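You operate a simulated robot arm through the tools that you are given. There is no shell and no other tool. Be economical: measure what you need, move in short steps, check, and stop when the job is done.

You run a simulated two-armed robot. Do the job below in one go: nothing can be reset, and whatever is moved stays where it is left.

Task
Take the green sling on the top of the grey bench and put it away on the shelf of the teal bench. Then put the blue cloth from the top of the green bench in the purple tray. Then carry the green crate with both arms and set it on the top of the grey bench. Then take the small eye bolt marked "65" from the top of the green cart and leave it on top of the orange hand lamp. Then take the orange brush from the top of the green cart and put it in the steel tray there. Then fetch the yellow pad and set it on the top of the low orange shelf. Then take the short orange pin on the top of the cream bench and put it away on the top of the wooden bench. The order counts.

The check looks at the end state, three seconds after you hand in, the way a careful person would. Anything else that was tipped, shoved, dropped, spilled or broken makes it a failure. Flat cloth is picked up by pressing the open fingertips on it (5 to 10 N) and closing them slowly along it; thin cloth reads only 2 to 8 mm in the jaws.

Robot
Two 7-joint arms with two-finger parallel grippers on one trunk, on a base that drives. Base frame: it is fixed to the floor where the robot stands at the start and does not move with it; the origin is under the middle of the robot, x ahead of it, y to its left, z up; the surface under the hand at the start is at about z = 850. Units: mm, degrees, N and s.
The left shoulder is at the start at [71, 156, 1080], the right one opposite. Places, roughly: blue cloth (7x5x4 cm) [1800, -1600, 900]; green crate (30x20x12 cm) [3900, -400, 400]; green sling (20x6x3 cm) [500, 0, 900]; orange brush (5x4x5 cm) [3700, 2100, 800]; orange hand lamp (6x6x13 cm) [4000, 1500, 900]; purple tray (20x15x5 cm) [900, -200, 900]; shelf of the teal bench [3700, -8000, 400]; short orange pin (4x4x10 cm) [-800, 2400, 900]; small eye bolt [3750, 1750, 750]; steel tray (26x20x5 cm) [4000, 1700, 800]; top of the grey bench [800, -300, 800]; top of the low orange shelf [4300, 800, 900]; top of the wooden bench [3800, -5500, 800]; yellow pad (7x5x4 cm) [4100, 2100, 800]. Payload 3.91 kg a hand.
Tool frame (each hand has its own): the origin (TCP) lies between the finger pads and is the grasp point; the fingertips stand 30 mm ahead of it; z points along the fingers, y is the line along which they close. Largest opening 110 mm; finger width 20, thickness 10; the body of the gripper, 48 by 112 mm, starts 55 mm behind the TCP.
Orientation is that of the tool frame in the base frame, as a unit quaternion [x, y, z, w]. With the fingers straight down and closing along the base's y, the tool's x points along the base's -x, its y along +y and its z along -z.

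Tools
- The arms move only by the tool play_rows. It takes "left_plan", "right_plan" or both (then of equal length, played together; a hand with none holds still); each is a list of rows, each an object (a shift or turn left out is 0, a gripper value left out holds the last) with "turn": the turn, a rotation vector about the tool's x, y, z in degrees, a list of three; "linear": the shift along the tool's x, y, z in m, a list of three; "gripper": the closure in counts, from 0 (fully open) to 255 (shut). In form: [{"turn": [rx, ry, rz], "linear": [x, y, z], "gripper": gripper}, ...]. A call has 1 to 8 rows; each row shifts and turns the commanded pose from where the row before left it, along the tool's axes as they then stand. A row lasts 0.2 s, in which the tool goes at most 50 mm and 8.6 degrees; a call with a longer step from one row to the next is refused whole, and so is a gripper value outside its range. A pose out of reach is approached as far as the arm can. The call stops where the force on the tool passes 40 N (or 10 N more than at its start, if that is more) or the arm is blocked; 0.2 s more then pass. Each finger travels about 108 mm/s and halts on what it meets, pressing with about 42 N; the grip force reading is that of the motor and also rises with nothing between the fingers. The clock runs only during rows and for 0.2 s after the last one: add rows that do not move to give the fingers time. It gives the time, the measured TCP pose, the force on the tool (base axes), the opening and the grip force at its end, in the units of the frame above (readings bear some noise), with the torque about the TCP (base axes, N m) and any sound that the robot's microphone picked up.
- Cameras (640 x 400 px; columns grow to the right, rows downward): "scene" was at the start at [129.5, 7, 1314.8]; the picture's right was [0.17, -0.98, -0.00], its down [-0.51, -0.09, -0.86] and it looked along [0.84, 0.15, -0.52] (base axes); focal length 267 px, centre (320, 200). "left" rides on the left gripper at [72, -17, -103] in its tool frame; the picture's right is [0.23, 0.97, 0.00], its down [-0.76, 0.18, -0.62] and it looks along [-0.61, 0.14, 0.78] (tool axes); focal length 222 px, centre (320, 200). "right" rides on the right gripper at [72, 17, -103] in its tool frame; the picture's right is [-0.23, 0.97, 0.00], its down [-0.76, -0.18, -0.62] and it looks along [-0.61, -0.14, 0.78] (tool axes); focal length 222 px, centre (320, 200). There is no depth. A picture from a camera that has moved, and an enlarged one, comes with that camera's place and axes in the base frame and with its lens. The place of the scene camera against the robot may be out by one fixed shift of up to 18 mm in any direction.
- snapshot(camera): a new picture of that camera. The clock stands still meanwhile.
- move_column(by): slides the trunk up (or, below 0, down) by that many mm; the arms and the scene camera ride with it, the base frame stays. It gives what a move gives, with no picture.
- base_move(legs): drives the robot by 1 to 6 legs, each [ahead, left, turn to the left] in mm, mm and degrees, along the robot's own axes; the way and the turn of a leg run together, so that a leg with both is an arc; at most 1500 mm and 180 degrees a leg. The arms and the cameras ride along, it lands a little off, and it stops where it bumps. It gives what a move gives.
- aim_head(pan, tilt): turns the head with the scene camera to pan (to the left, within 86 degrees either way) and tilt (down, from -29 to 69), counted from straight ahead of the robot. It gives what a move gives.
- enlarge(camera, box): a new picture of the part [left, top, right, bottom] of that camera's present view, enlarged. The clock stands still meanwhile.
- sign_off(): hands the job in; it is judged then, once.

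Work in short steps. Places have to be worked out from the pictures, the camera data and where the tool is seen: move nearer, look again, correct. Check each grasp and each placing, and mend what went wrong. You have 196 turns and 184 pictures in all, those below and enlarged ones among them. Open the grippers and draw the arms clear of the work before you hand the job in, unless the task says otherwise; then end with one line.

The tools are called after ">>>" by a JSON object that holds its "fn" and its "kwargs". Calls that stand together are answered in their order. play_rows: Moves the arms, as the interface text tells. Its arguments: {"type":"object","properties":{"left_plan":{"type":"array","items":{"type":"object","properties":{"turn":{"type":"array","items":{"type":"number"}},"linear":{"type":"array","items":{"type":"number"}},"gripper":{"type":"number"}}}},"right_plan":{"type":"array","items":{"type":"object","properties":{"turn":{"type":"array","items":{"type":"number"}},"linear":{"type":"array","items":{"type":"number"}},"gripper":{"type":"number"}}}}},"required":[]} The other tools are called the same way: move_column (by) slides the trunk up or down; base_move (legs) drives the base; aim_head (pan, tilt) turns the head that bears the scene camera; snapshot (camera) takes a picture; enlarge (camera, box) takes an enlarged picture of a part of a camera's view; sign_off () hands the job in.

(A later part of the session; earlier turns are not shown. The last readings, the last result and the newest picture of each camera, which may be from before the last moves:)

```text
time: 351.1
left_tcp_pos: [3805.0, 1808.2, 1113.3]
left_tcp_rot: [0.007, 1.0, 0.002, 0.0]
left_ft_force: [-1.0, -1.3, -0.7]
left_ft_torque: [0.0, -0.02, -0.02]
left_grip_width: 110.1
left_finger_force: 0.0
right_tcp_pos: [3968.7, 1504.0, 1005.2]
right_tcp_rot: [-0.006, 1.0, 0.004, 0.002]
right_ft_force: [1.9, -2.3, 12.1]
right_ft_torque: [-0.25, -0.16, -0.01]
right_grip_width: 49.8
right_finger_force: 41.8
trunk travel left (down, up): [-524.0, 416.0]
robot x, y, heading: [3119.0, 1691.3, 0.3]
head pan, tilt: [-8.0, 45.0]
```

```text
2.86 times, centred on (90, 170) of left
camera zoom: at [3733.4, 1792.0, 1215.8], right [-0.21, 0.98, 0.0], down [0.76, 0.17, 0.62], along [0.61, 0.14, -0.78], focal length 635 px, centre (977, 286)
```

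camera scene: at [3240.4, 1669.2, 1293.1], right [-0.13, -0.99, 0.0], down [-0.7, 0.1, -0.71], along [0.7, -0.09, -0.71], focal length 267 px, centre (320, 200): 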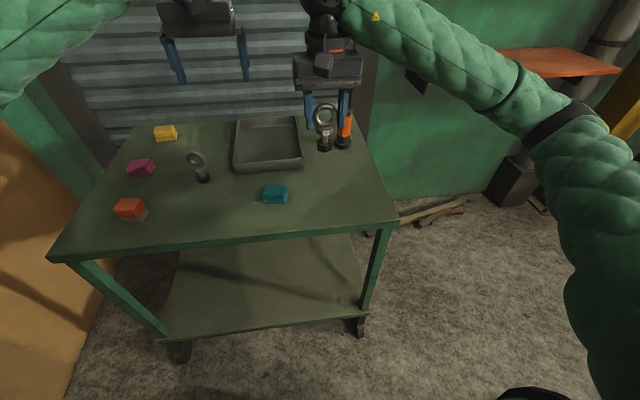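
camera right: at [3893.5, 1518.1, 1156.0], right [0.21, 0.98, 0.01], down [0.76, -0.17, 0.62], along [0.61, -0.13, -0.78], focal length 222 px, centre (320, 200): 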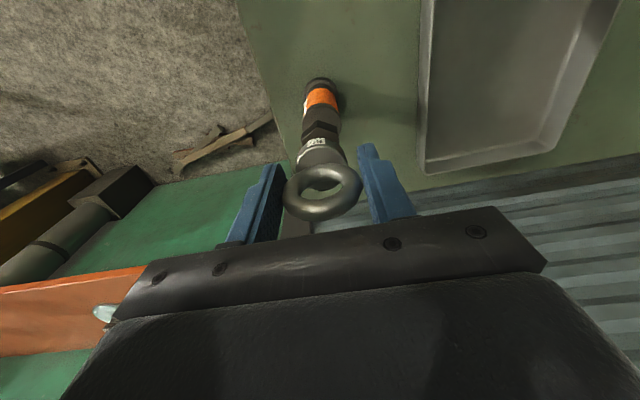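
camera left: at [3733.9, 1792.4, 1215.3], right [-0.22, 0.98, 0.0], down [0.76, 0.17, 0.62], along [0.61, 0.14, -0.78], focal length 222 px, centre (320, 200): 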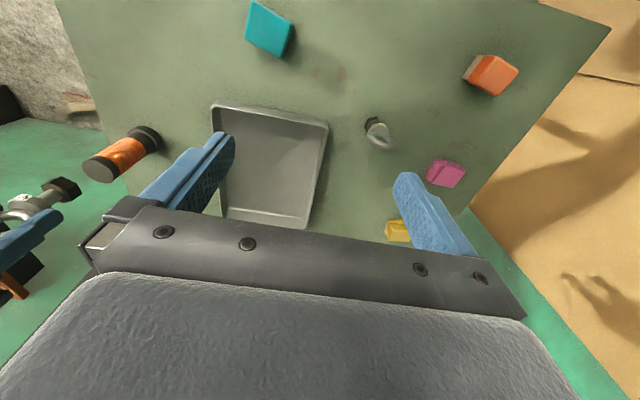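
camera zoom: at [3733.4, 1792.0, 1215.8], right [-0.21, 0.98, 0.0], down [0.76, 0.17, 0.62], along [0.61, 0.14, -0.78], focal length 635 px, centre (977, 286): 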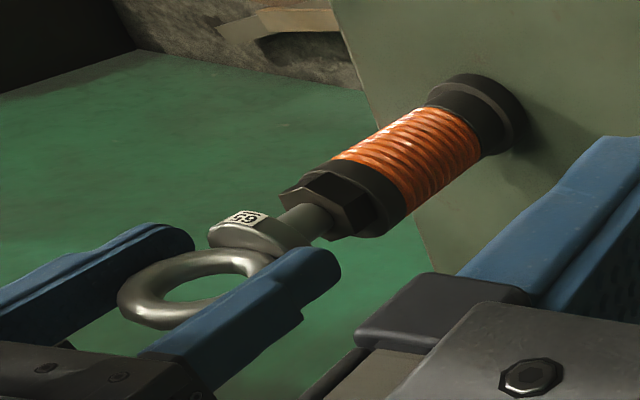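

Contact at TCP z 1005. The nut seems about 3 mm toward me of centre; I'll lift 3 mm, shift 3 mm out, and set it down again.

>>> {"fn": "play_rows", "kwargs": {"right_plan": [{"linear": [0, 0, -0.005]}, {"linear": [-0.003, 0, 0]}, {"linear": [0, 0, 0.002]}, {"linear": [0, 0, 0.0015]}, {}]}}

>>> {"fn": "enlarge", "kwargs": {"camera": "scene", "box": [330, 90, 360, 126]}}

```text
time: 352.3
left_tcp_pos: [3806.0, 1808.7, 1112.1]
left_tcp_rot: [0.006, 1.0, 0.003, 0.0]
left_ft_force: [-0.3, 0.2, 0.0]
left_ft_torque: [-0.01, 0.0, 0.02]
left_grip_width: 110.0
left_finger_force: 0.0
right_tcp_pos: [3970.8, 1504.2, 1005.6]
right_tcp_rot: [-0.006, 1.0, 0.004, 0.001]
right_ft_force: [0.7, -0.4, 4.3]
right_ft_torque: [-0.13, -0.1, 0.0]
right_grip_width: 49.5
right_finger_force: 42.2
trunk travel left (down, up): [-524.0, 416.0]
robot x, y, heading: [3116.9, 1685.7, 0.5]
head pan, tilt: [-8.0, 45.0]
```

```text
11.11 times, centred on (345, 108) of scene
camera zoom: at [3239.8, 1669.5, 1293.3], right [-0.13, -0.99, 0.0], down [-0.7, 0.09, -0.71], along [0.7, -0.09, -0.71], focal length 2966 px, centre (42, 1222)
```

zoom: 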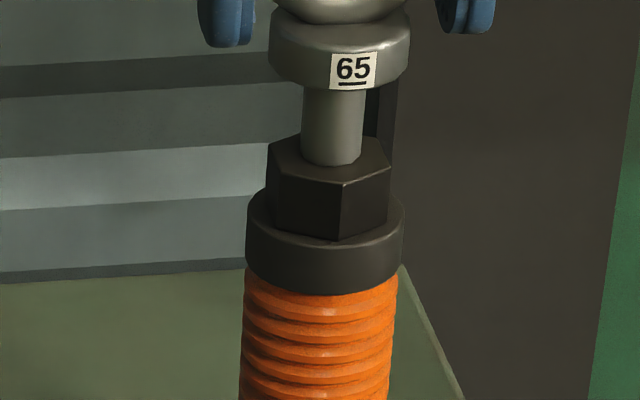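

Well seated and centred. Opening gently and lifting the hand straight up.

>>> {"fn": "play_rows", "kwargs": {"right_plan": [{"gripper": 115}, {"gripper": 70}, {}, {"linear": [0, 0, -0.02]}, {"linear": [0, 0, -0.04]}, {"linear": [0, 0, -0.045]}, {"linear": [0, 0, -0.045]}, {}]}}

>>> {"fn": "snapshot", "kwargs": {"camera": "scene"}}

```text
time: 354.1
left_tcp_pos: [3806.2, 1807.7, 1111.2]
left_tcp_rot: [0.006, 1.0, 0.001, -0.001]
left_ft_force: [-0.9, 0.0, 0.1]
left_ft_torque: [-0.03, 0.02, 0.0]
left_grip_width: 110.0
left_finger_force: 0.1
right_tcp_pos: [3972.5, 1501.1, 1152.3]
right_tcp_rot: [-0.007, 1.0, 0.004, 0.0]
right_ft_force: [-0.3, -0.5, -0.7]
right_ft_torque: [0.0, 0.01, 0.01]
right_grip_width: 79.7
right_finger_force: 0.0
trunk travel left (down, up): [-524.0, 416.0]
robot x, y, heading: [3122.3, 1688.5, 0.1]
head pan, tilt: [-8.0, 45.0]
```

```text
79 pictures are left
camera scene: at [3240.7, 1669.1, 1293.1], right [-0.13, -0.99, 0.0], down [-0.7, 0.1, -0.71], along [0.7, -0.09, -0.71], focal length 267 px, centre (320, 200)
```

scene: 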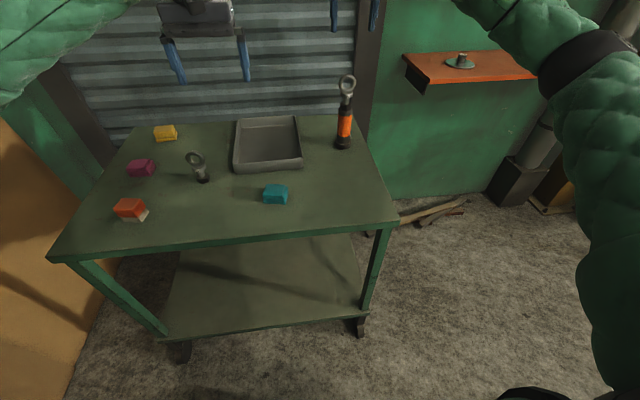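

The bolt stands on the lamp. Now the brush, near [3740, 2073]: left hand moves above it; the right hand draws back up out of the way.

>>> {"fn": "play_rows", "kwargs": {"left_plan": [{"linear": [0.011, 0.0442, 0.01]}, {"linear": [0.011, 0.0442, 0.01]}, {"linear": [0.011, 0.0442, 0.01]}, {"linear": [0.011, 0.0442, 0.01]}, {"linear": [0.011, 0.0442, 0.01]}, {"linear": [0.011, 0.0442, 0.01]}, {"linear": [0, 0, 0.045]}, {"linear": [0, 0, 0.04]}], "right_plan": [{"linear": [0, 0, -0.02]}, {"linear": [0.03, -0.01, 0]}, {"linear": [0.04, -0.01, 0]}, {"linear": [0.04, -0.01, 0]}, {"linear": [0.04, -0.01, 0]}, {"linear": [0.04, 0, 0]}, {"linear": [0.03, 0, 0]}, {}]}}

>>> {"fn": "snapshot", "kwargs": {"camera": "left"}}

>>> {"fn": "enlarge", "kwargs": {"camera": "scene", "box": [60, 120, 220, 240]}}

```text
time: 355.9
left_tcp_pos: [3741.2, 2077.6, 965.9]
left_tcp_rot: [0.006, 1.0, 0.001, 0.0]
left_ft_force: [-0.2, 0.3, 0.4]
left_ft_torque: [0.0, -0.04, 0.02]
left_grip_width: 109.8
left_finger_force: 0.0
right_tcp_pos: [3753.3, 1459.5, 1173.1]
right_tcp_rot: [-0.007, 1.0, 0.004, 0.0]
right_ft_force: [-0.3, 0.3, 0.6]
right_ft_torque: [-0.02, 0.0, 0.0]
right_grip_width: 79.7
right_finger_force: 0.0
trunk travel left (down, up): [-524.0, 416.0]
robot x, y, heading: [3116.5, 1692.3, 0.3]
head pan, tilt: [-8.0, 45.0]
```

```text
78 pictures are left
camera left: at [3669.8, 2060.3, 1070.1], right [-0.22, 0.98, 0.0], down [0.76, 0.17, 0.62], along [0.61, 0.14, -0.78], focal length 222 px, centre (320, 200)
```

left: 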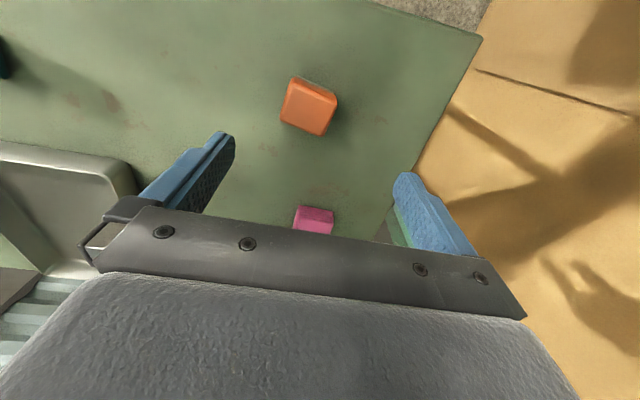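

```text
3.33 times, centred on (140, 180) of scene
camera zoom: at [3239.9, 1670.7, 1293.4], right [-0.13, -0.99, 0.0], down [-0.7, 0.09, -0.71], along [0.7, -0.1, -0.71], focal length 890 px, centre (920, 267)
```

zoom: 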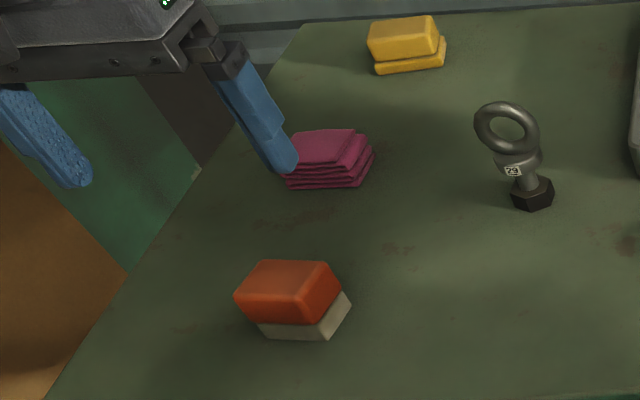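

Brush top centre is [3736, 2064], about 47 mm wide along y and turned 8.5°. Aligning the hand and lowering around it.

>>> {"fn": "play_rows", "kwargs": {"left_plan": [{"linear": [0.0047, -0.0136, 0]}, {"turn": [0, 0, 8.4]}, {"linear": [0, 0, 0.045]}, {"linear": [0, 0, 0.04]}, {"linear": [0, 0, 0.03]}, {}]}}

>>> {"fn": "snapshot", "kwargs": {"camera": "left"}}

>>> {"fn": "enlarge", "kwargs": {"camera": "scene", "box": [60, 120, 220, 240]}}

```text
time: 357.3
left_tcp_pos: [3737.7, 2063.9, 851.7]
left_tcp_rot: [0.08, 0.997, 0.001, 0.0]
left_ft_force: [-0.2, 0.2, 0.0]
left_ft_torque: [0.04, 0.01, -0.01]
left_grip_width: 109.8
left_finger_force: 0.1
right_tcp_pos: [3753.1, 1459.9, 1174.4]
right_tcp_rot: [-0.007, 1.0, 0.005, 0.0]
right_ft_force: [0.1, -0.4, 1.0]
right_ft_torque: [0.0, -0.01, -0.02]
right_grip_width: 79.9
right_finger_force: 0.0
trunk travel left (down, up): [-524.0, 416.0]
robot x, y, heading: [3120.6, 1686.7, 0.1]
head pan, tilt: [-8.0, 45.0]
```

```text
76 pictures are left
camera left: at [3664.3, 2057.3, 955.6], right [-0.07, 1.0, 0.0], down [0.78, 0.05, 0.62], along [0.62, 0.05, -0.78], focal length 222 px, centre (320, 200)
```

left: 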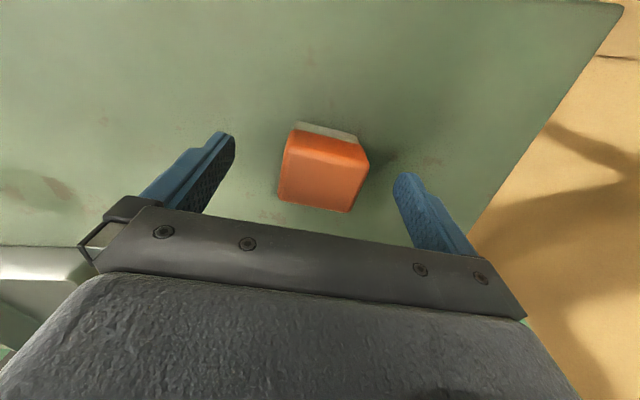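

```text
3.33 times, centred on (140, 180) of scene
camera zoom: at [3239.7, 1669.2, 1293.3], right [-0.13, -0.99, 0.0], down [-0.7, 0.09, -0.71], along [0.7, -0.09, -0.71], focal length 890 px, centre (920, 267)
```

zoom: 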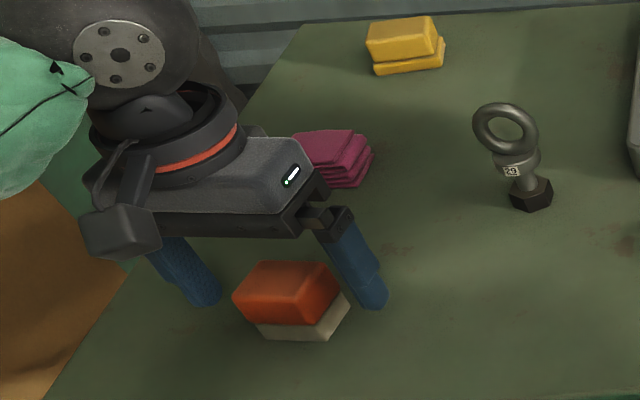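

Aligned with the jaws. Lowering 20 mm and closing.

>>> {"fn": "play_rows", "kwargs": {"left_plan": [{"linear": [0, 0, 0.012]}, {"linear": [0, 0, 0.008]}, {"gripper": 120}, {"gripper": 255}, {}, {}, {}]}}

>>> {"fn": "play_rows", "kwargs": {"left_plan": [{"linear": [0, 0, -0.01]}, {"linear": [0, 0, -0.03]}, {"linear": [0, 0, -0.045]}, {"linear": [0, 0, -0.045]}, {"linear": [0, 0, -0.045]}, {}]}}

>>> {"fn": "snapshot", "kwargs": {"camera": "scene"}}

```text
time: 358.9
left_tcp_pos: [3739.7, 2063.7, 832.8]
left_tcp_rot: [0.079, 0.997, 0.002, 0.001]
left_ft_force: [0.5, 0.2, 2.2]
left_ft_torque: [-0.05, 0.01, 0.0]
left_grip_width: 49.3
left_finger_force: 42.3
right_tcp_pos: [3753.5, 1458.9, 1174.6]
right_tcp_rot: [-0.007, 1.0, 0.005, 0.0]
right_ft_force: [0.2, 0.4, -1.2]
right_ft_torque: [-0.02, 0.03, 0.03]
right_grip_width: 79.9
right_finger_force: 0.1
trunk travel left (down, up): [-524.0, 416.0]
robot x, y, heading: [3116.4, 1687.8, 0.5]
head pan, tilt: [-8.0, 45.0]
```

```text
time: 360.3
left_tcp_pos: [3738.7, 2063.6, 1007.3]
left_tcp_rot: [0.079, 0.997, 0.002, 0.0]
left_ft_force: [0.3, 0.4, -0.3]
left_ft_torque: [-0.01, 0.01, -0.01]
left_grip_width: 49.4
left_finger_force: 41.5
right_tcp_pos: [3754.5, 1459.7, 1173.2]
right_tcp_rot: [-0.007, 1.0, 0.004, 0.0]
right_ft_force: [-0.7, -0.4, 0.1]
right_ft_torque: [-0.04, 0.04, 0.02]
right_grip_width: 79.5
right_finger_force: 0.0
trunk travel left (down, up): [-524.0, 416.0]
robot x, y, heading: [3119.3, 1689.0, 0.3]
head pan, tilt: [-8.0, 45.0]
```

```text
74 pictures are left
camera scene: at [3240.5, 1670.1, 1293.1], right [-0.13, -0.99, 0.0], down [-0.7, 0.09, -0.71], along [0.7, -0.1, -0.71], focal length 267 px, centre (320, 200)
```

scene: 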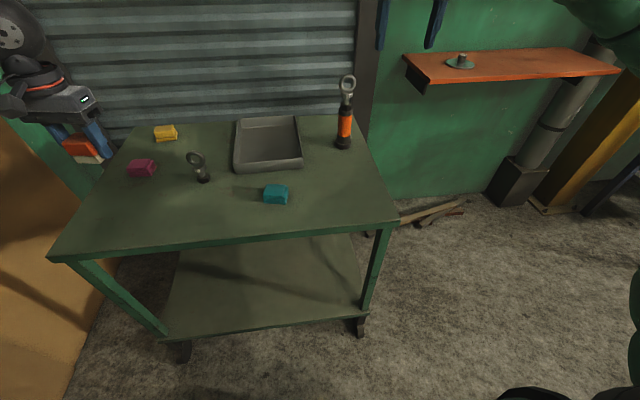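

Brush held (49 mm). Carrying it over the tray.

>>> {"fn": "play_rows", "kwargs": {"left_plan": [{"linear": [-0.0335, -0.029, -0.004]}, {"linear": [-0.0335, -0.029, -0.004]}, {"linear": [-0.0335, -0.029, -0.004]}, {"linear": [-0.0335, -0.029, 0]}, {"linear": [-0.0335, -0.029, 0]}, {"linear": [-0.0335, -0.029, 0]}, {"linear": [-0.0335, -0.029, 0]}, {"linear": [-0.0335, -0.029, 0]}]}}

>>> {"fn": "play_rows", "kwargs": {"left_plan": [{"linear": [-0.02, -0.0175, 0]}, {"linear": [-0.02, -0.0175, 0.02]}, {}]}}

>>> {"fn": "snapshot", "kwargs": {"camera": "left"}}

>>> {"fn": "enlarge", "kwargs": {"camera": "scene", "box": [190, 60, 370, 195]}}

```text
time: 362.1
left_tcp_pos: [3966.5, 1789.2, 1018.8]
left_tcp_rot: [0.079, 0.997, 0.003, -0.001]
left_ft_force: [-0.3, -0.7, -1.4]
left_ft_torque: [-0.01, 0.01, 0.01]
left_grip_width: 49.3
left_finger_force: 41.3
right_tcp_pos: [3754.4, 1459.6, 1173.5]
right_tcp_rot: [-0.007, 1.0, 0.005, 0.0]
right_ft_force: [1.2, 0.0, -0.4]
right_ft_torque: [0.0, -0.02, 0.03]
right_grip_width: 79.5
right_finger_force: 0.1
trunk travel left (down, up): [-524.0, 416.0]
robot x, y, heading: [3120.0, 1686.4, 0.4]
head pan, tilt: [-8.0, 45.0]
```

```text
time: 362.9
left_tcp_pos: [4000.0, 1748.7, 999.2]
left_tcp_rot: [0.079, 0.997, 0.001, 0.0]
left_ft_force: [-0.4, 0.7, -1.1]
left_ft_torque: [-0.01, -0.04, 0.03]
left_grip_width: 49.3
left_finger_force: 41.6
right_tcp_pos: [3753.8, 1460.1, 1174.7]
right_tcp_rot: [-0.008, 1.0, 0.004, 0.0]
right_ft_force: [0.2, 0.0, 0.2]
right_ft_torque: [0.02, 0.03, -0.05]
right_grip_width: 79.8
right_finger_force: 0.0
trunk travel left (down, up): [-524.0, 416.0]
robot x, y, heading: [3118.0, 1690.3, 0.3]
head pan, tilt: [-8.0, 45.0]
```

```text
73 pictures are left
camera left: at [3925.4, 1742.7, 1102.0], right [-0.07, 1.0, 0.0], down [0.78, 0.05, 0.62], along [0.62, 0.05, -0.78], focal length 222 px, centre (320, 200)
```

left: 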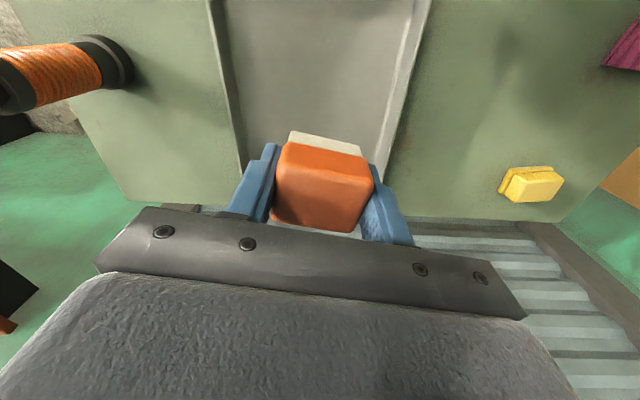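

```text
2.96 times, centred on (280, 128) of scene
camera zoom: at [3239.4, 1669.4, 1293.4], right [-0.13, -0.99, 0.0], down [-0.7, 0.09, -0.71], along [0.7, -0.09, -0.71], focal length 791 px, centre (438, 415)
```

zoom: 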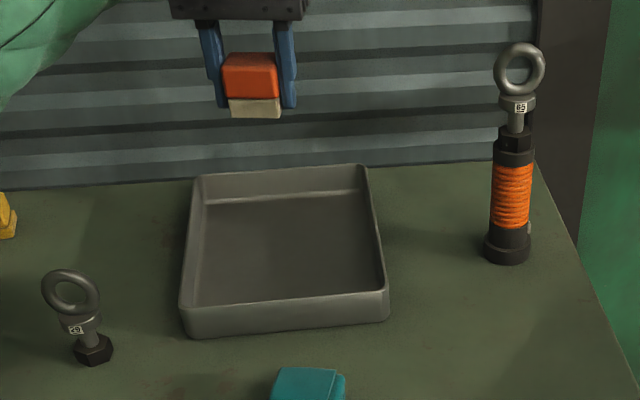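

Over the tray (its centre about [3975, 1746]). Shifting 20 mm nearer and lowering into it.

>>> {"fn": "play_rows", "kwargs": {"left_plan": [{"linear": [0.02, 0, 0.04]}, {"linear": [0, 0, 0.045]}, {"linear": [0, 0, 0.04]}, {"linear": [0, 0, 0.02]}, {}]}}

>>> {"fn": "play_rows", "kwargs": {"left_plan": [{"linear": [0, 0, 0.005]}, {"linear": [0, 0, 0.003]}, {}]}}

>>> {"fn": "enlarge", "kwargs": {"camera": "scene", "box": [190, 60, 370, 195]}}

```text
time: 364.1
left_tcp_pos: [3980.2, 1753.4, 870.2]
left_tcp_rot: [0.079, 0.997, 0.004, 0.008]
left_ft_force: [-0.6, 0.6, -0.8]
left_ft_torque: [0.01, -0.03, -0.01]
left_grip_width: 49.1
left_finger_force: 42.0
right_tcp_pos: [3749.6, 1457.9, 1177.8]
right_tcp_rot: [-0.007, 1.0, 0.006, 0.003]
right_ft_force: [0.9, 0.5, 0.5]
right_ft_torque: [0.02, 0.03, 0.01]
right_grip_width: 79.7
right_finger_force: 0.1
trunk travel left (down, up): [-524.0, 416.0]
robot x, y, heading: [3122.1, 1688.2, 0.4]
head pan, tilt: [-8.0, 45.0]
```

```text
time: 365.1
left_tcp_pos: [3982.7, 1757.7, 878.0]
left_tcp_rot: [0.075, 0.997, 0.009, 0.021]
left_ft_force: [-0.4, 0.2, -0.9]
left_ft_torque: [-0.03, 0.01, 0.02]
left_grip_width: 49.2
left_finger_force: 42.1
right_tcp_pos: [3745.5, 1454.8, 1176.0]
right_tcp_rot: [-0.007, 1.0, 0.007, 0.003]
right_ft_force: [0.3, -0.2, 0.3]
right_ft_torque: [0.03, 0.0, -0.02]
right_grip_width: 80.0
right_finger_force: 0.1
trunk travel left (down, up): [-524.0, 416.0]
robot x, y, heading: [3121.8, 1688.5, 0.7]
head pan, tilt: [-8.0, 45.0]
stopped in row 3 (left hand): the arm was blocked; the commanded pose is now the measured one
```

```text
2.96 times, centred on (280, 128) of scene
camera zoom: at [3231.7, 1663.4, 1292.8], right [-0.13, -0.99, -0.01], down [-0.7, 0.1, -0.71], along [0.71, -0.09, -0.7], focal length 791 px, centre (438, 415)
```

zoom: 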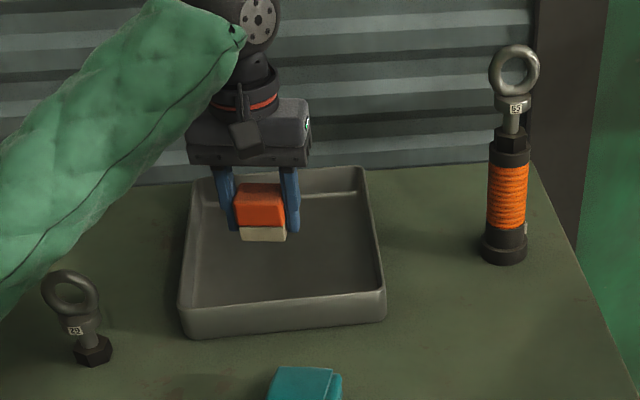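

The arm is blocked, probably the forearm coming down on the cart edge or near bolt 29. I'll raise again and look from the scene camera.

>>> {"fn": "play_rows", "kwargs": {"left_plan": [{"linear": [0, 0, -0.03]}, {"linear": [0, 0, -0.04]}, {"linear": [0, 0, -0.04]}, {}]}}

>>> {"fn": "aim_head", "kwargs": {"pan": 15, "tilt": 45}}

>>> {"fn": "snapshot", "kwargs": {"camera": "scene"}}

```text
time: 366.1
left_tcp_pos: [3985.5, 1758.3, 976.2]
left_tcp_rot: [0.077, 0.997, 0.004, 0.011]
left_ft_force: [0.0, -1.1, -1.3]
left_ft_torque: [0.03, 0.0, 0.0]
left_grip_width: 49.5
left_finger_force: 41.8
right_tcp_pos: [3753.9, 1460.0, 1174.5]
right_tcp_rot: [-0.007, 1.0, 0.004, 0.0]
right_ft_force: [0.2, -0.5, -0.2]
right_ft_torque: [0.03, 0.02, -0.01]
right_grip_width: 79.8
right_finger_force: 0.0
trunk travel left (down, up): [-524.0, 416.0]
robot x, y, heading: [3118.9, 1688.2, 0.4]
head pan, tilt: [-8.0, 45.0]
```

```text
time: 367.0
left_tcp_pos: [3984.4, 1758.7, 978.1]
left_tcp_rot: [0.077, 0.997, 0.004, 0.013]
left_ft_force: [-0.2, -0.1, -0.8]
left_ft_torque: [-0.02, 0.02, 0.0]
left_grip_width: 49.2
left_finger_force: 41.7
right_tcp_pos: [3754.1, 1461.2, 1173.2]
right_tcp_rot: [-0.008, 1.0, 0.004, 0.0]
right_ft_force: [0.6, 0.3, 0.6]
right_ft_torque: [0.0, -0.01, -0.02]
right_grip_width: 79.9
right_finger_force: 0.0
trunk travel left (down, up): [-524.0, 416.0]
robot x, y, heading: [3116.9, 1688.6, 0.3]
head pan, tilt: [15.0, 45.0]
```

```text
70 pictures are left
camera scene: at [3238.5, 1702.1, 1293.2], right [0.26, -0.96, 0.0], down [-0.68, -0.19, -0.71], along [0.68, 0.19, -0.71], focal length 267 px, centre (320, 200)
```

scene: 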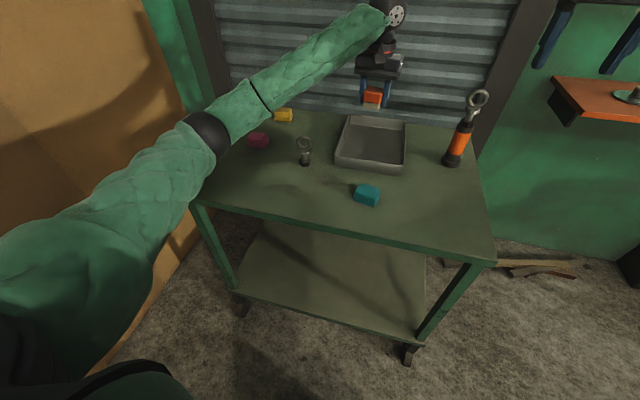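

The left elbow hung low onto the cart's front-left corner. I'll raise the trunk 260 mm so the elbow rides high, then lower the hand itself.

>>> {"fn": "move_column", "kwargs": {"by": 260}}

>>> {"fn": "play_rows", "kwargs": {"left_plan": [{"linear": [0, 0, 0.045]}, {"linear": [0, 0, 0.045]}, {"linear": [0, 0, 0.045]}, {"linear": [0, 0, 0.045]}, {"linear": [0, 0, 0.045]}, {"linear": [0, 0, 0.045]}, {}]}}

>>> {"fn": "snapshot", "kwargs": {"camera": "scene"}}

```text
time: 369.7
left_tcp_pos: [3983.6, 1757.8, 1237.2]
left_tcp_rot: [0.077, 0.997, 0.004, 0.013]
left_ft_force: [-0.3, 0.0, -0.8]
left_ft_torque: [-0.03, 0.03, -0.02]
left_grip_width: 49.2
left_finger_force: 42.3
right_tcp_pos: [3754.4, 1459.4, 1434.1]
right_tcp_rot: [-0.008, 1.0, 0.004, 0.001]
right_ft_force: [0.2, 0.2, -0.3]
right_ft_torque: [-0.01, 0.02, 0.0]
right_grip_width: 80.0
right_finger_force: 0.0
trunk travel left (down, up): [-784.0, 156.0]
robot x, y, heading: [3120.3, 1691.1, 0.3]
head pan, tilt: [15.0, 45.0]
```

```text
time: 371.3
left_tcp_pos: [3991.4, 1759.8, 968.6]
left_tcp_rot: [0.077, 0.997, 0.004, 0.012]
left_ft_force: [-0.6, 0.4, -0.8]
left_ft_torque: [0.0, -0.03, 0.01]
left_grip_width: 49.3
left_finger_force: 41.7
right_tcp_pos: [3753.0, 1460.5, 1434.2]
right_tcp_rot: [-0.007, 1.0, 0.004, 0.0]
right_ft_force: [0.2, -0.1, -0.1]
right_ft_torque: [-0.01, 0.01, 0.02]
right_grip_width: 79.9
right_finger_force: 0.0
trunk travel left (down, up): [-784.0, 156.0]
robot x, y, heading: [3121.7, 1687.8, 0.2]
head pan, tilt: [15.0, 45.0]
```

```text
69 pictures are left
camera scene: at [3238.1, 1702.1, 1553.3], right [0.26, -0.96, 0.0], down [-0.68, -0.19, -0.71], along [0.68, 0.19, -0.71], focal length 267 px, centre (320, 200)
```

scene: 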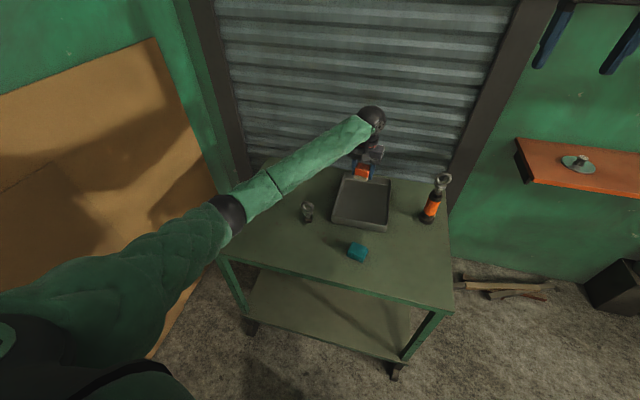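

Elbow is now higher. Continuing down into the tray.

>>> {"fn": "play_rows", "kwargs": {"left_plan": [{"linear": [0.013, -0.006, 0.035]}, {"linear": [0, 0, 0.04]}, {"linear": [0, 0, 0.03]}, {"linear": [0, 0, 0.01]}, {}]}}

>>> {"fn": "enlarge", "kwargs": {"camera": "scene", "box": [190, 100, 470, 275]}}

```text
time: 372.5
left_tcp_pos: [3980.5, 1754.8, 852.3]
left_tcp_rot: [0.077, 0.997, 0.004, 0.012]
left_ft_force: [-0.3, -0.6, -0.3]
left_ft_torque: [-0.01, 0.01, -0.02]
left_grip_width: 49.1
left_finger_force: 42.1
right_tcp_pos: [3754.3, 1460.9, 1434.0]
right_tcp_rot: [-0.007, 1.0, 0.005, 0.001]
right_ft_force: [0.3, -0.5, 0.3]
right_ft_torque: [-0.02, 0.0, 0.05]
right_grip_width: 79.5
right_finger_force: 0.0
trunk travel left (down, up): [-784.0, 156.0]
robot x, y, heading: [3114.1, 1688.3, 0.3]
head pan, tilt: [15.0, 45.0]
```

```text
2.29 times, centred on (330, 188) of scene
camera zoom: at [3238.4, 1702.1, 1553.2], right [0.26, -0.96, 0.0], down [-0.68, -0.19, -0.71], along [0.68, 0.19, -0.71], focal length 610 px, centre (297, 229)
```

zoom: 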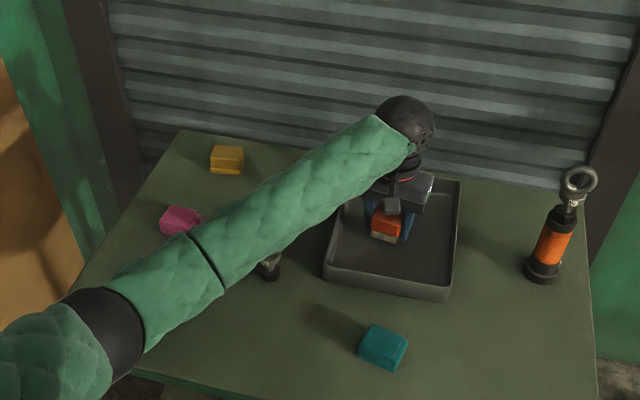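

Inside the tray. Lowering the last millimetres to touch, then release.

>>> {"fn": "play_rows", "kwargs": {"left_plan": [{"linear": [0, 0, 0.004]}, {"linear": [0, 0, 0.004]}, {}]}}

>>> {"fn": "play_rows", "kwargs": {"left_plan": [{"linear": [0, 0, 0.003]}, {}]}}

```text
time: 373.3
left_tcp_pos: [3980.1, 1756.0, 843.2]
left_tcp_rot: [0.077, 0.997, 0.005, 0.013]
left_ft_force: [0.5, -0.2, -1.1]
left_ft_torque: [-0.01, 0.0, -0.02]
left_grip_width: 49.2
left_finger_force: 42.3
right_tcp_pos: [3754.2, 1460.6, 1434.0]
right_tcp_rot: [-0.007, 1.0, 0.004, 0.0]
right_ft_force: [-0.2, 0.5, -0.7]
right_ft_torque: [0.03, 0.03, -0.03]
right_grip_width: 79.8
right_finger_force: 0.0
trunk travel left (down, up): [-784.0, 156.0]
robot x, y, heading: [3119.5, 1691.2, 0.4]
head pan, tilt: [15.0, 45.0]
```

```text
time: 373.9
left_tcp_pos: [3980.7, 1757.4, 840.3]
left_tcp_rot: [0.077, 0.997, 0.004, 0.013]
left_ft_force: [0.8, -0.4, 0.0]
left_ft_torque: [0.0, -0.01, 0.02]
left_grip_width: 49.2
left_finger_force: 42.1
right_tcp_pos: [3753.7, 1459.7, 1434.8]
right_tcp_rot: [-0.008, 1.0, 0.004, -0.001]
right_ft_force: [-1.4, 0.0, -0.6]
right_ft_torque: [0.01, -0.02, 0.0]
right_grip_width: 79.9
right_finger_force: 0.1
trunk travel left (down, up): [-784.0, 156.0]
robot x, y, heading: [3118.7, 1689.4, 0.4]
head pan, tilt: [15.0, 45.0]
```

Just about on the floor. Two mm more, then open and lift out.

>>> {"fn": "play_rows", "kwargs": {"left_plan": [{"linear": [0, 0, 0.002]}, {"gripper": 110}, {"gripper": 60}, {}, {"linear": [0, 0, -0.02]}, {"linear": [0, 0, -0.045]}, {"linear": [0, 0, -0.045]}, {"linear": [0, 0, -0.045]}]}}

>>> {"fn": "play_rows", "kwargs": {"left_plan": [{"linear": [0, 0, -0.045]}, {"linear": [0, 0, -0.045]}, {"linear": [0, 0, -0.045]}, {"linear": [0, 0, -0.045]}, {}]}}

>>> {"fn": "snapshot", "kwargs": {"camera": "scene"}}

>>> {"fn": "snapshot", "kwargs": {"camera": "left"}}

```text
time: 375.7
left_tcp_pos: [3975.5, 1757.0, 996.8]
left_tcp_rot: [0.076, 0.997, 0.005, 0.011]
left_ft_force: [0.4, 0.2, -0.2]
left_ft_torque: [0.0, -0.03, -0.01]
left_grip_width: 84.4
left_finger_force: 0.1
right_tcp_pos: [3754.4, 1460.9, 1435.3]
right_tcp_rot: [-0.008, 1.0, 0.004, 0.0]
right_ft_force: [-0.5, -0.8, 0.0]
right_ft_torque: [0.0, -0.02, 0.02]
right_grip_width: 79.6
right_finger_force: 0.0
trunk travel left (down, up): [-784.0, 156.0]
robot x, y, heading: [3119.3, 1691.1, 0.3]
head pan, tilt: [15.0, 45.0]
```

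```text
time: 376.9
left_tcp_pos: [3973.9, 1757.4, 1175.9]
left_tcp_rot: [0.078, 0.997, 0.004, 0.012]
left_ft_force: [-0.4, -1.2, 0.0]
left_ft_torque: [0.03, 0.03, -0.02]
left_grip_width: 84.2
left_finger_force: 0.1
right_tcp_pos: [3755.0, 1461.3, 1434.0]
right_tcp_rot: [-0.007, 1.0, 0.004, 0.0]
right_ft_force: [-0.4, 0.0, 1.2]
right_ft_torque: [0.0, 0.01, 0.01]
right_grip_width: 79.6
right_finger_force: 0.2
trunk travel left (down, up): [-784.0, 156.0]
robot x, y, heading: [3119.8, 1692.6, 0.3]
head pan, tilt: [15.0, 45.0]
```

```text
67 pictures are left
camera scene: at [3239.0, 1702.2, 1553.1], right [0.26, -0.96, 0.0], down [-0.68, -0.19, -0.71], along [0.68, 0.19, -0.71], focal length 267 px, centre (320, 200)
```

scene: 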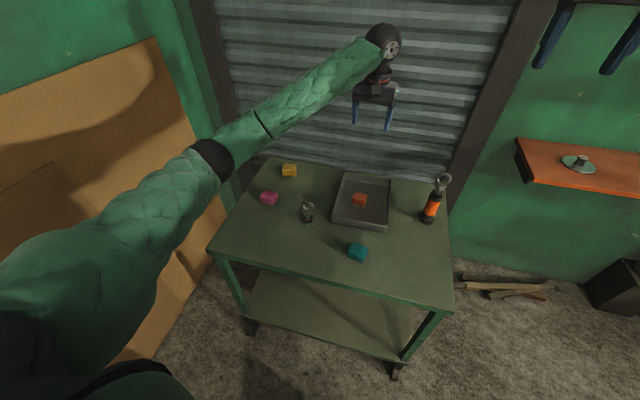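

```text
66 pictures are left
camera left: at [3897.2, 1750.5, 1275.4], right [-0.08, 1.0, 0.01], down [0.76, 0.06, 0.64], along [0.64, 0.05, -0.77], focal length 222 px, centre (320, 200)
```

left: 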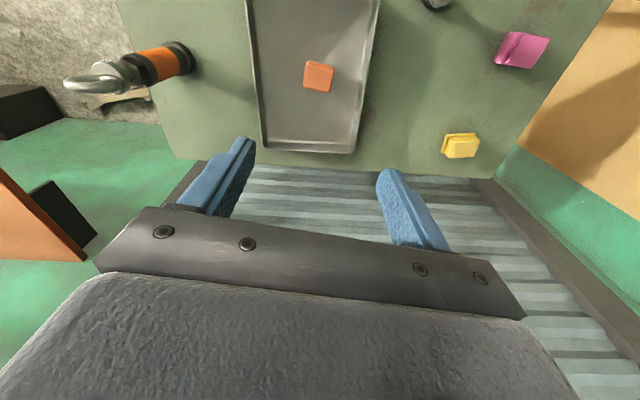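

Brush is in the tray. The yellow pad is near [4091, 2073], too far for now; I'll draw the left hand back and drive 150 forward.

>>> {"fn": "play_rows", "kwargs": {"left_plan": [{"linear": [0.04, 0, -0.01]}, {"linear": [0.04, 0, -0.01]}, {"linear": [0.04, 0, -0.01]}, {"linear": [0.04, 0, -0.01], "turn": [0, 0, -8.5]}, {}]}}

>>> {"fn": "base_move", "kwargs": {"legs": [[150, 40, 0]]}}

>>> {"fn": "aim_head", "kwargs": {"pan": 12, "tilt": 42}}

>>> {"fn": "snapshot", "kwargs": {"camera": "scene"}}

```text
time: 378.1
left_tcp_pos: [3812.4, 1777.2, 1206.2]
left_tcp_rot: [0.002, 1.0, 0.003, 0.013]
left_ft_force: [-0.1, 0.3, -1.3]
left_ft_torque: [0.03, 0.01, -0.01]
left_grip_width: 84.0
left_finger_force: 0.0
right_tcp_pos: [3755.6, 1460.3, 1434.8]
right_tcp_rot: [-0.007, 1.0, 0.004, -0.001]
right_ft_force: [-0.4, -0.1, 0.6]
right_ft_torque: [0.03, 0.04, -0.01]
right_grip_width: 79.9
right_finger_force: 0.1
trunk travel left (down, up): [-784.0, 156.0]
robot x, y, heading: [3118.2, 1685.9, 0.1]
head pan, tilt: [15.0, 45.0]
```

```text
time: 379.5
left_tcp_pos: [3962.4, 1820.7, 1208.6]
left_tcp_rot: [0.001, 1.0, 0.003, 0.013]
left_ft_force: [-0.5, -0.3, -0.2]
left_ft_torque: [0.0, 0.03, 0.02]
left_grip_width: 84.3
left_finger_force: 0.1
right_tcp_pos: [3904.5, 1501.4, 1435.1]
right_tcp_rot: [-0.008, 1.0, 0.004, 0.001]
right_ft_force: [-0.3, 1.0, -0.1]
right_ft_torque: [0.01, 0.01, 0.0]
right_grip_width: 79.7
right_finger_force: 0.1
trunk travel left (down, up): [-784.0, 156.0]
robot x, y, heading: [3268.8, 1729.7, 0.5]
head pan, tilt: [15.0, 45.0]
```

```text
time: 380.1
left_tcp_pos: [3962.5, 1819.4, 1206.8]
left_tcp_rot: [0.002, 1.0, 0.004, 0.012]
left_ft_force: [-0.6, -0.4, -0.5]
left_ft_torque: [0.04, 0.02, -0.02]
left_grip_width: 84.0
left_finger_force: 0.1
right_tcp_pos: [3905.5, 1501.6, 1433.8]
right_tcp_rot: [-0.008, 1.0, 0.004, 0.0]
right_ft_force: [-0.3, 0.4, -0.4]
right_ft_torque: [-0.03, 0.02, 0.03]
right_grip_width: 79.9
right_finger_force: 0.1
trunk travel left (down, up): [-784.0, 156.0]
robot x, y, heading: [3268.2, 1731.5, 0.1]
head pan, tilt: [12.0, 42.0]
```

```text
65 pictures are left
camera scene: at [3392.8, 1739.4, 1557.4], right [0.22, -0.98, 0.0], down [-0.65, -0.14, -0.74], along [0.72, 0.16, -0.67], focal length 267 px, centre (320, 200)
```

scene: 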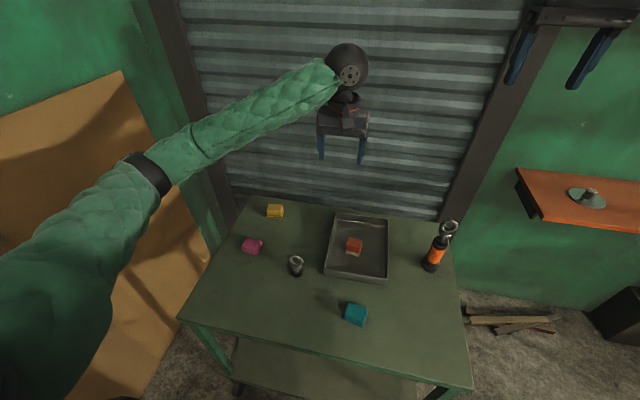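

Moving the left hand above the yellow pad at about z 1030.

>>> {"fn": "play_rows", "kwargs": {"left_plan": [{"linear": [-0.0161, 0.0318, 0.01]}, {"linear": [-0.0161, 0.0318, 0.02]}, {"linear": [-0.0161, 0.0318, 0.025]}, {"linear": [-0.0161, 0.0318, 0.025]}, {"linear": [-0.0161, 0.0318, 0.025]}, {"linear": [-0.0161, 0.0318, 0.025]}, {"linear": [-0.0161, 0.0318, 0.025]}, {"linear": [-0.0161, 0.0318, 0.025], "gripper": 0}]}}

>>> {"fn": "snapshot", "kwargs": {"camera": "left"}}

>>> {"fn": "snapshot", "kwargs": {"camera": "scene"}}

```text
time: 381.9
left_tcp_pos: [4095.9, 2074.2, 1029.3]
left_tcp_rot: [0.003, 1.0, 0.003, 0.013]
left_ft_force: [0.3, -0.3, 0.5]
left_ft_torque: [0.0, 0.02, -0.07]
left_grip_width: 110.0
left_finger_force: 0.1
right_tcp_pos: [3905.1, 1503.2, 1433.5]
right_tcp_rot: [-0.008, 1.0, 0.004, -0.001]
right_ft_force: [-0.5, 0.6, -0.4]
right_ft_torque: [-0.02, 0.0, -0.01]
right_grip_width: 79.6
right_finger_force: 0.0
trunk travel left (down, up): [-784.0, 156.0]
robot x, y, heading: [3266.7, 1724.6, 0.5]
head pan, tilt: [12.0, 42.0]
```

```text
64 pictures are left
camera left: at [4020.6, 2056.9, 1130.8], right [-0.22, 0.97, 0.0], down [0.75, 0.17, 0.64], along [0.63, 0.14, -0.77], focal length 222 px, centre (320, 200)
```

left: 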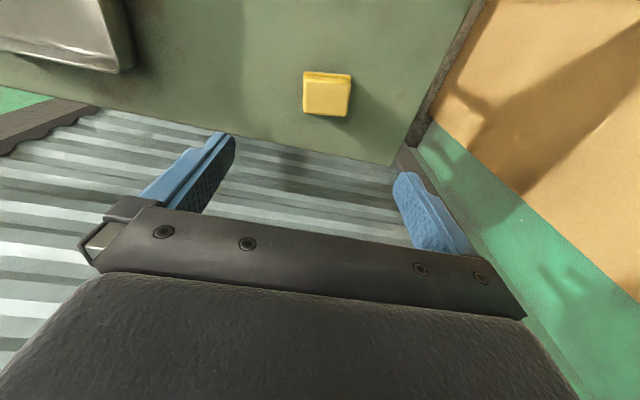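

```text
63 pictures are left
camera scene: at [3392.4, 1740.2, 1557.5], right [0.21, -0.98, 0.0], down [-0.65, -0.14, -0.74], along [0.73, 0.16, -0.67], focal length 267 px, centre (320, 200)
```

scene: 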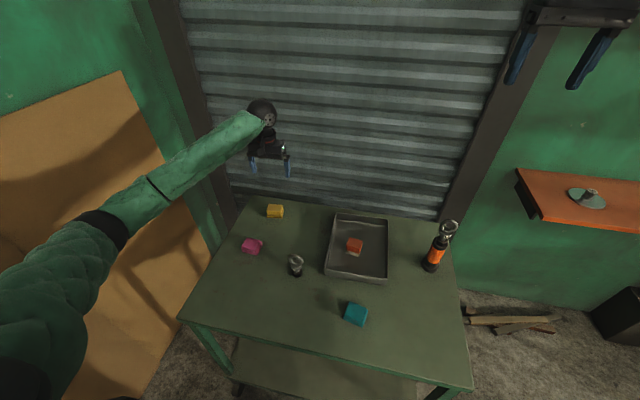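

Pad centre is about [4099, 2081], turned about 8° the other way. Aligning and lowering to z 865.

>>> {"fn": "play_rows", "kwargs": {"left_plan": [{"linear": [-0.003, 0.007, 0.03]}, {"turn": [0, 0, -8], "linear": [0, 0, 0.03]}, {"linear": [0, 0, 0.04]}, {"linear": [0, 0, 0.04]}, {"linear": [0, 0, 0.024]}, {}]}}

>>> {"fn": "snapshot", "kwargs": {"camera": "left"}}

>>> {"fn": "enlarge", "kwargs": {"camera": "scene", "box": [180, 120, 360, 300]}}

```text
time: 383.3
left_tcp_pos: [4104.3, 2082.9, 868.0]
left_tcp_rot: [-0.068, 0.998, 0.003, 0.014]
left_ft_force: [-0.3, 0.0, -0.1]
left_ft_torque: [0.01, -0.02, -0.02]
left_grip_width: 110.0
left_finger_force: 0.1
right_tcp_pos: [3902.7, 1501.9, 1435.7]
right_tcp_rot: [-0.008, 1.0, 0.004, 0.001]
right_ft_force: [0.0, 0.2, 0.5]
right_ft_torque: [-0.03, -0.02, -0.01]
right_grip_width: 79.6
right_finger_force: 0.0
trunk travel left (down, up): [-784.0, 156.0]
robot x, y, heading: [3270.1, 1728.1, 0.8]
head pan, tilt: [12.0, 42.0]
```

```text
62 pictures are left
camera left: at [4032.5, 2054.5, 969.6], right [-0.36, 0.93, 0.0], down [0.71, 0.28, 0.64], along [0.6, 0.23, -0.77], focal length 222 px, centre (320, 200)
```

left: 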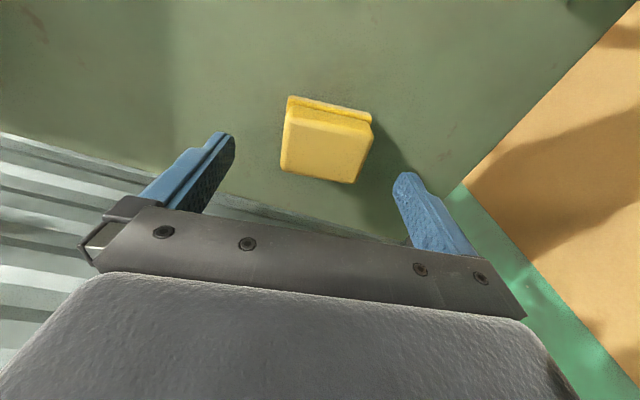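

```text
2.22 times, centred on (270, 210) of scene
camera zoom: at [3391.6, 1739.4, 1557.6], right [0.21, -0.98, 0.0], down [-0.65, -0.14, -0.74], along [0.73, 0.16, -0.67], focal length 593 px, centre (431, 178)
```

zoom: 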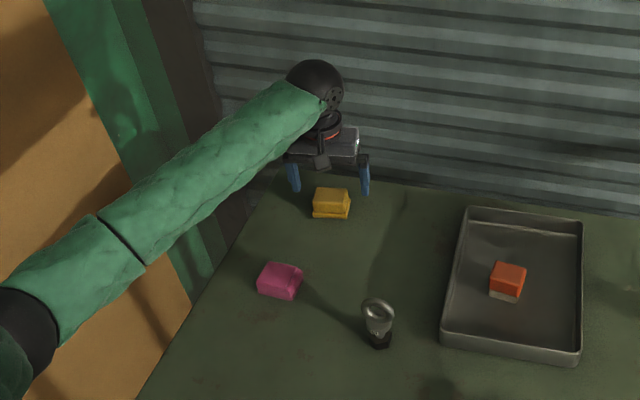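

Good alignment; shift 8 mm nearer, lower to z 830, and close.

>>> {"fn": "play_rows", "kwargs": {"left_plan": [{"linear": [0.0083, -0.002, 0.02]}, {"linear": [0, 0, 0.012]}, {"linear": [0, 0, 0.005]}, {"gripper": 90}, {"gripper": 255}, {}, {}, {}]}}

>>> {"fn": "play_rows", "kwargs": {"left_plan": [{"linear": [0, 0, -0.01]}, {"linear": [0, 0, -0.03]}, {"linear": [0, 0, -0.045]}, {"linear": [0, 0, -0.045]}, {"linear": [0, 0, -0.045]}, {"linear": [0, 0, -0.045]}, {}]}}

>>> {"fn": "snapshot", "kwargs": {"camera": "scene"}}

```text
time: 385.1
left_tcp_pos: [4096.1, 2079.7, 832.2]
left_tcp_rot: [-0.068, 0.998, 0.003, 0.013]
left_ft_force: [-0.5, -0.2, 0.2]
left_ft_torque: [0.0, 0.01, -0.02]
left_grip_width: 61.1
left_finger_force: 41.9
right_tcp_pos: [3904.2, 1501.9, 1433.6]
right_tcp_rot: [-0.008, 1.0, 0.004, 0.0]
right_ft_force: [0.1, 0.0, 0.8]
right_ft_torque: [-0.02, -0.01, 0.01]
right_grip_width: 79.8
right_finger_force: 0.0
trunk travel left (down, up): [-784.0, 156.0]
robot x, y, heading: [3266.4, 1729.2, 0.4]
head pan, tilt: [12.0, 42.0]
```

```text
time: 386.7
left_tcp_pos: [4093.2, 2080.6, 1051.7]
left_tcp_rot: [-0.068, 0.998, 0.003, 0.012]
left_ft_force: [-0.7, 0.0, -0.6]
left_ft_torque: [0.03, 0.03, 0.0]
left_grip_width: 60.9
left_finger_force: 42.4
right_tcp_pos: [3904.7, 1501.4, 1433.9]
right_tcp_rot: [-0.008, 1.0, 0.005, 0.0]
right_ft_force: [-0.5, 0.2, 0.1]
right_ft_torque: [0.02, -0.01, -0.01]
right_grip_width: 80.0
right_finger_force: 0.1
trunk travel left (down, up): [-784.0, 156.0]
robot x, y, heading: [3270.6, 1728.7, 0.3]
head pan, tilt: [12.0, 42.0]
```

```text
60 pictures are left
camera scene: at [3392.2, 1739.5, 1557.5], right [0.21, -0.98, 0.0], down [-0.65, -0.14, -0.74], along [0.73, 0.16, -0.67], focal length 267 px, centre (320, 200)
```

scene: 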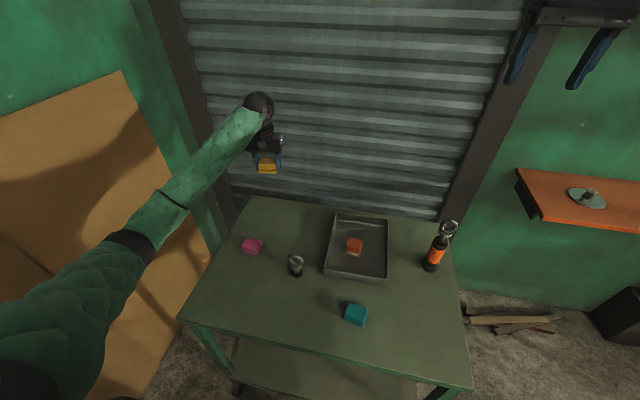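

Pad held (61 mm). Lifting it high and drawing it back in over the cart, above everything, before driving away.

>>> {"fn": "play_rows", "kwargs": {"left_plan": [{"linear": [0, 0, -0.045]}, {"linear": [0, 0, -0.045]}, {"linear": [0.034, -0.0256, -0.02]}, {"linear": [0.034, -0.0256, -0.02]}, {"linear": [0.034, -0.0256, -0.02]}, {"linear": [0.034, -0.0256, 0]}, {"linear": [0.034, -0.0256, 0]}, {"turn": [0, 0, 8]}]}}

>>> {"fn": "base_move", "kwargs": {"legs": [[-500, 0, 0], [0, -1050, 0]]}}

>>> {"fn": "aim_head", "kwargs": {"pan": 0, "tilt": 30}}

>>> {"fn": "snapshot", "kwargs": {"camera": "scene"}}

```text
time: 388.5
left_tcp_pos: [3936.0, 1929.4, 1198.1]
left_tcp_rot: [0.002, 1.0, 0.004, 0.013]
left_ft_force: [0.1, -0.5, -1.1]
left_ft_torque: [-0.03, 0.04, 0.0]
left_grip_width: 60.9
left_finger_force: 41.8
right_tcp_pos: [3905.2, 1502.1, 1434.5]
right_tcp_rot: [-0.008, 1.0, 0.005, 0.0]
right_ft_force: [0.4, -0.2, 0.0]
right_ft_torque: [0.0, 0.03, -0.03]
right_grip_width: 80.0
right_finger_force: 0.1
trunk travel left (down, up): [-784.0, 156.0]
robot x, y, heading: [3268.7, 1730.2, 0.4]
head pan, tilt: [12.0, 42.0]
```

```text
time: 396.5
left_tcp_pos: [3425.5, 844.7, 1197.2]
left_tcp_rot: [0.015, 1.0, 0.003, 0.013]
left_ft_force: [-0.8, 0.2, -0.1]
left_ft_torque: [-0.03, 0.01, -0.01]
left_grip_width: 61.0
left_finger_force: 42.2
right_tcp_pos: [3382.4, 419.1, 1434.7]
right_tcp_rot: [0.005, 1.0, 0.005, 0.001]
right_ft_force: [0.0, -0.1, -0.6]
right_ft_torque: [0.0, 0.0, 0.01]
right_grip_width: 79.8
right_finger_force: 0.1
trunk travel left (down, up): [-784.0, 156.0]
robot x, y, heading: [2755.2, 662.6, -1.3]
head pan, tilt: [12.0, 42.0]
```

```text
time: 397.3
left_tcp_pos: [3427.3, 844.7, 1198.0]
left_tcp_rot: [0.014, 1.0, 0.004, 0.012]
left_ft_force: [-0.6, 0.4, -0.5]
left_ft_torque: [0.03, 0.0, 0.01]
left_grip_width: 60.7
left_finger_force: 41.9
right_tcp_pos: [3382.9, 418.3, 1434.7]
right_tcp_rot: [0.006, 1.0, 0.004, 0.001]
right_ft_force: [0.9, 0.2, 0.1]
right_ft_torque: [0.02, -0.01, 0.0]
right_grip_width: 79.7
right_finger_force: 0.2
trunk travel left (down, up): [-784.0, 156.0]
robot x, y, heading: [2754.3, 665.5, -1.2]
head pan, tilt: [0.0, 30.0]
```

```text
59 pictures are left
camera scene: at [2885.2, 652.0, 1575.8], right [-0.02, -1.0, 0.0], down [-0.5, 0.01, -0.87], along [0.87, -0.02, -0.5], focal length 267 px, centre (320, 200)
```

scene: 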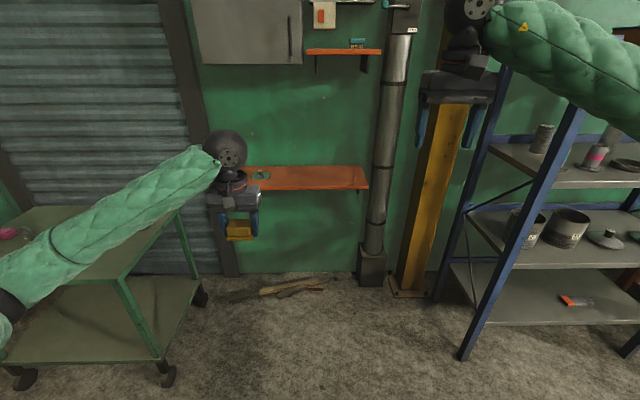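

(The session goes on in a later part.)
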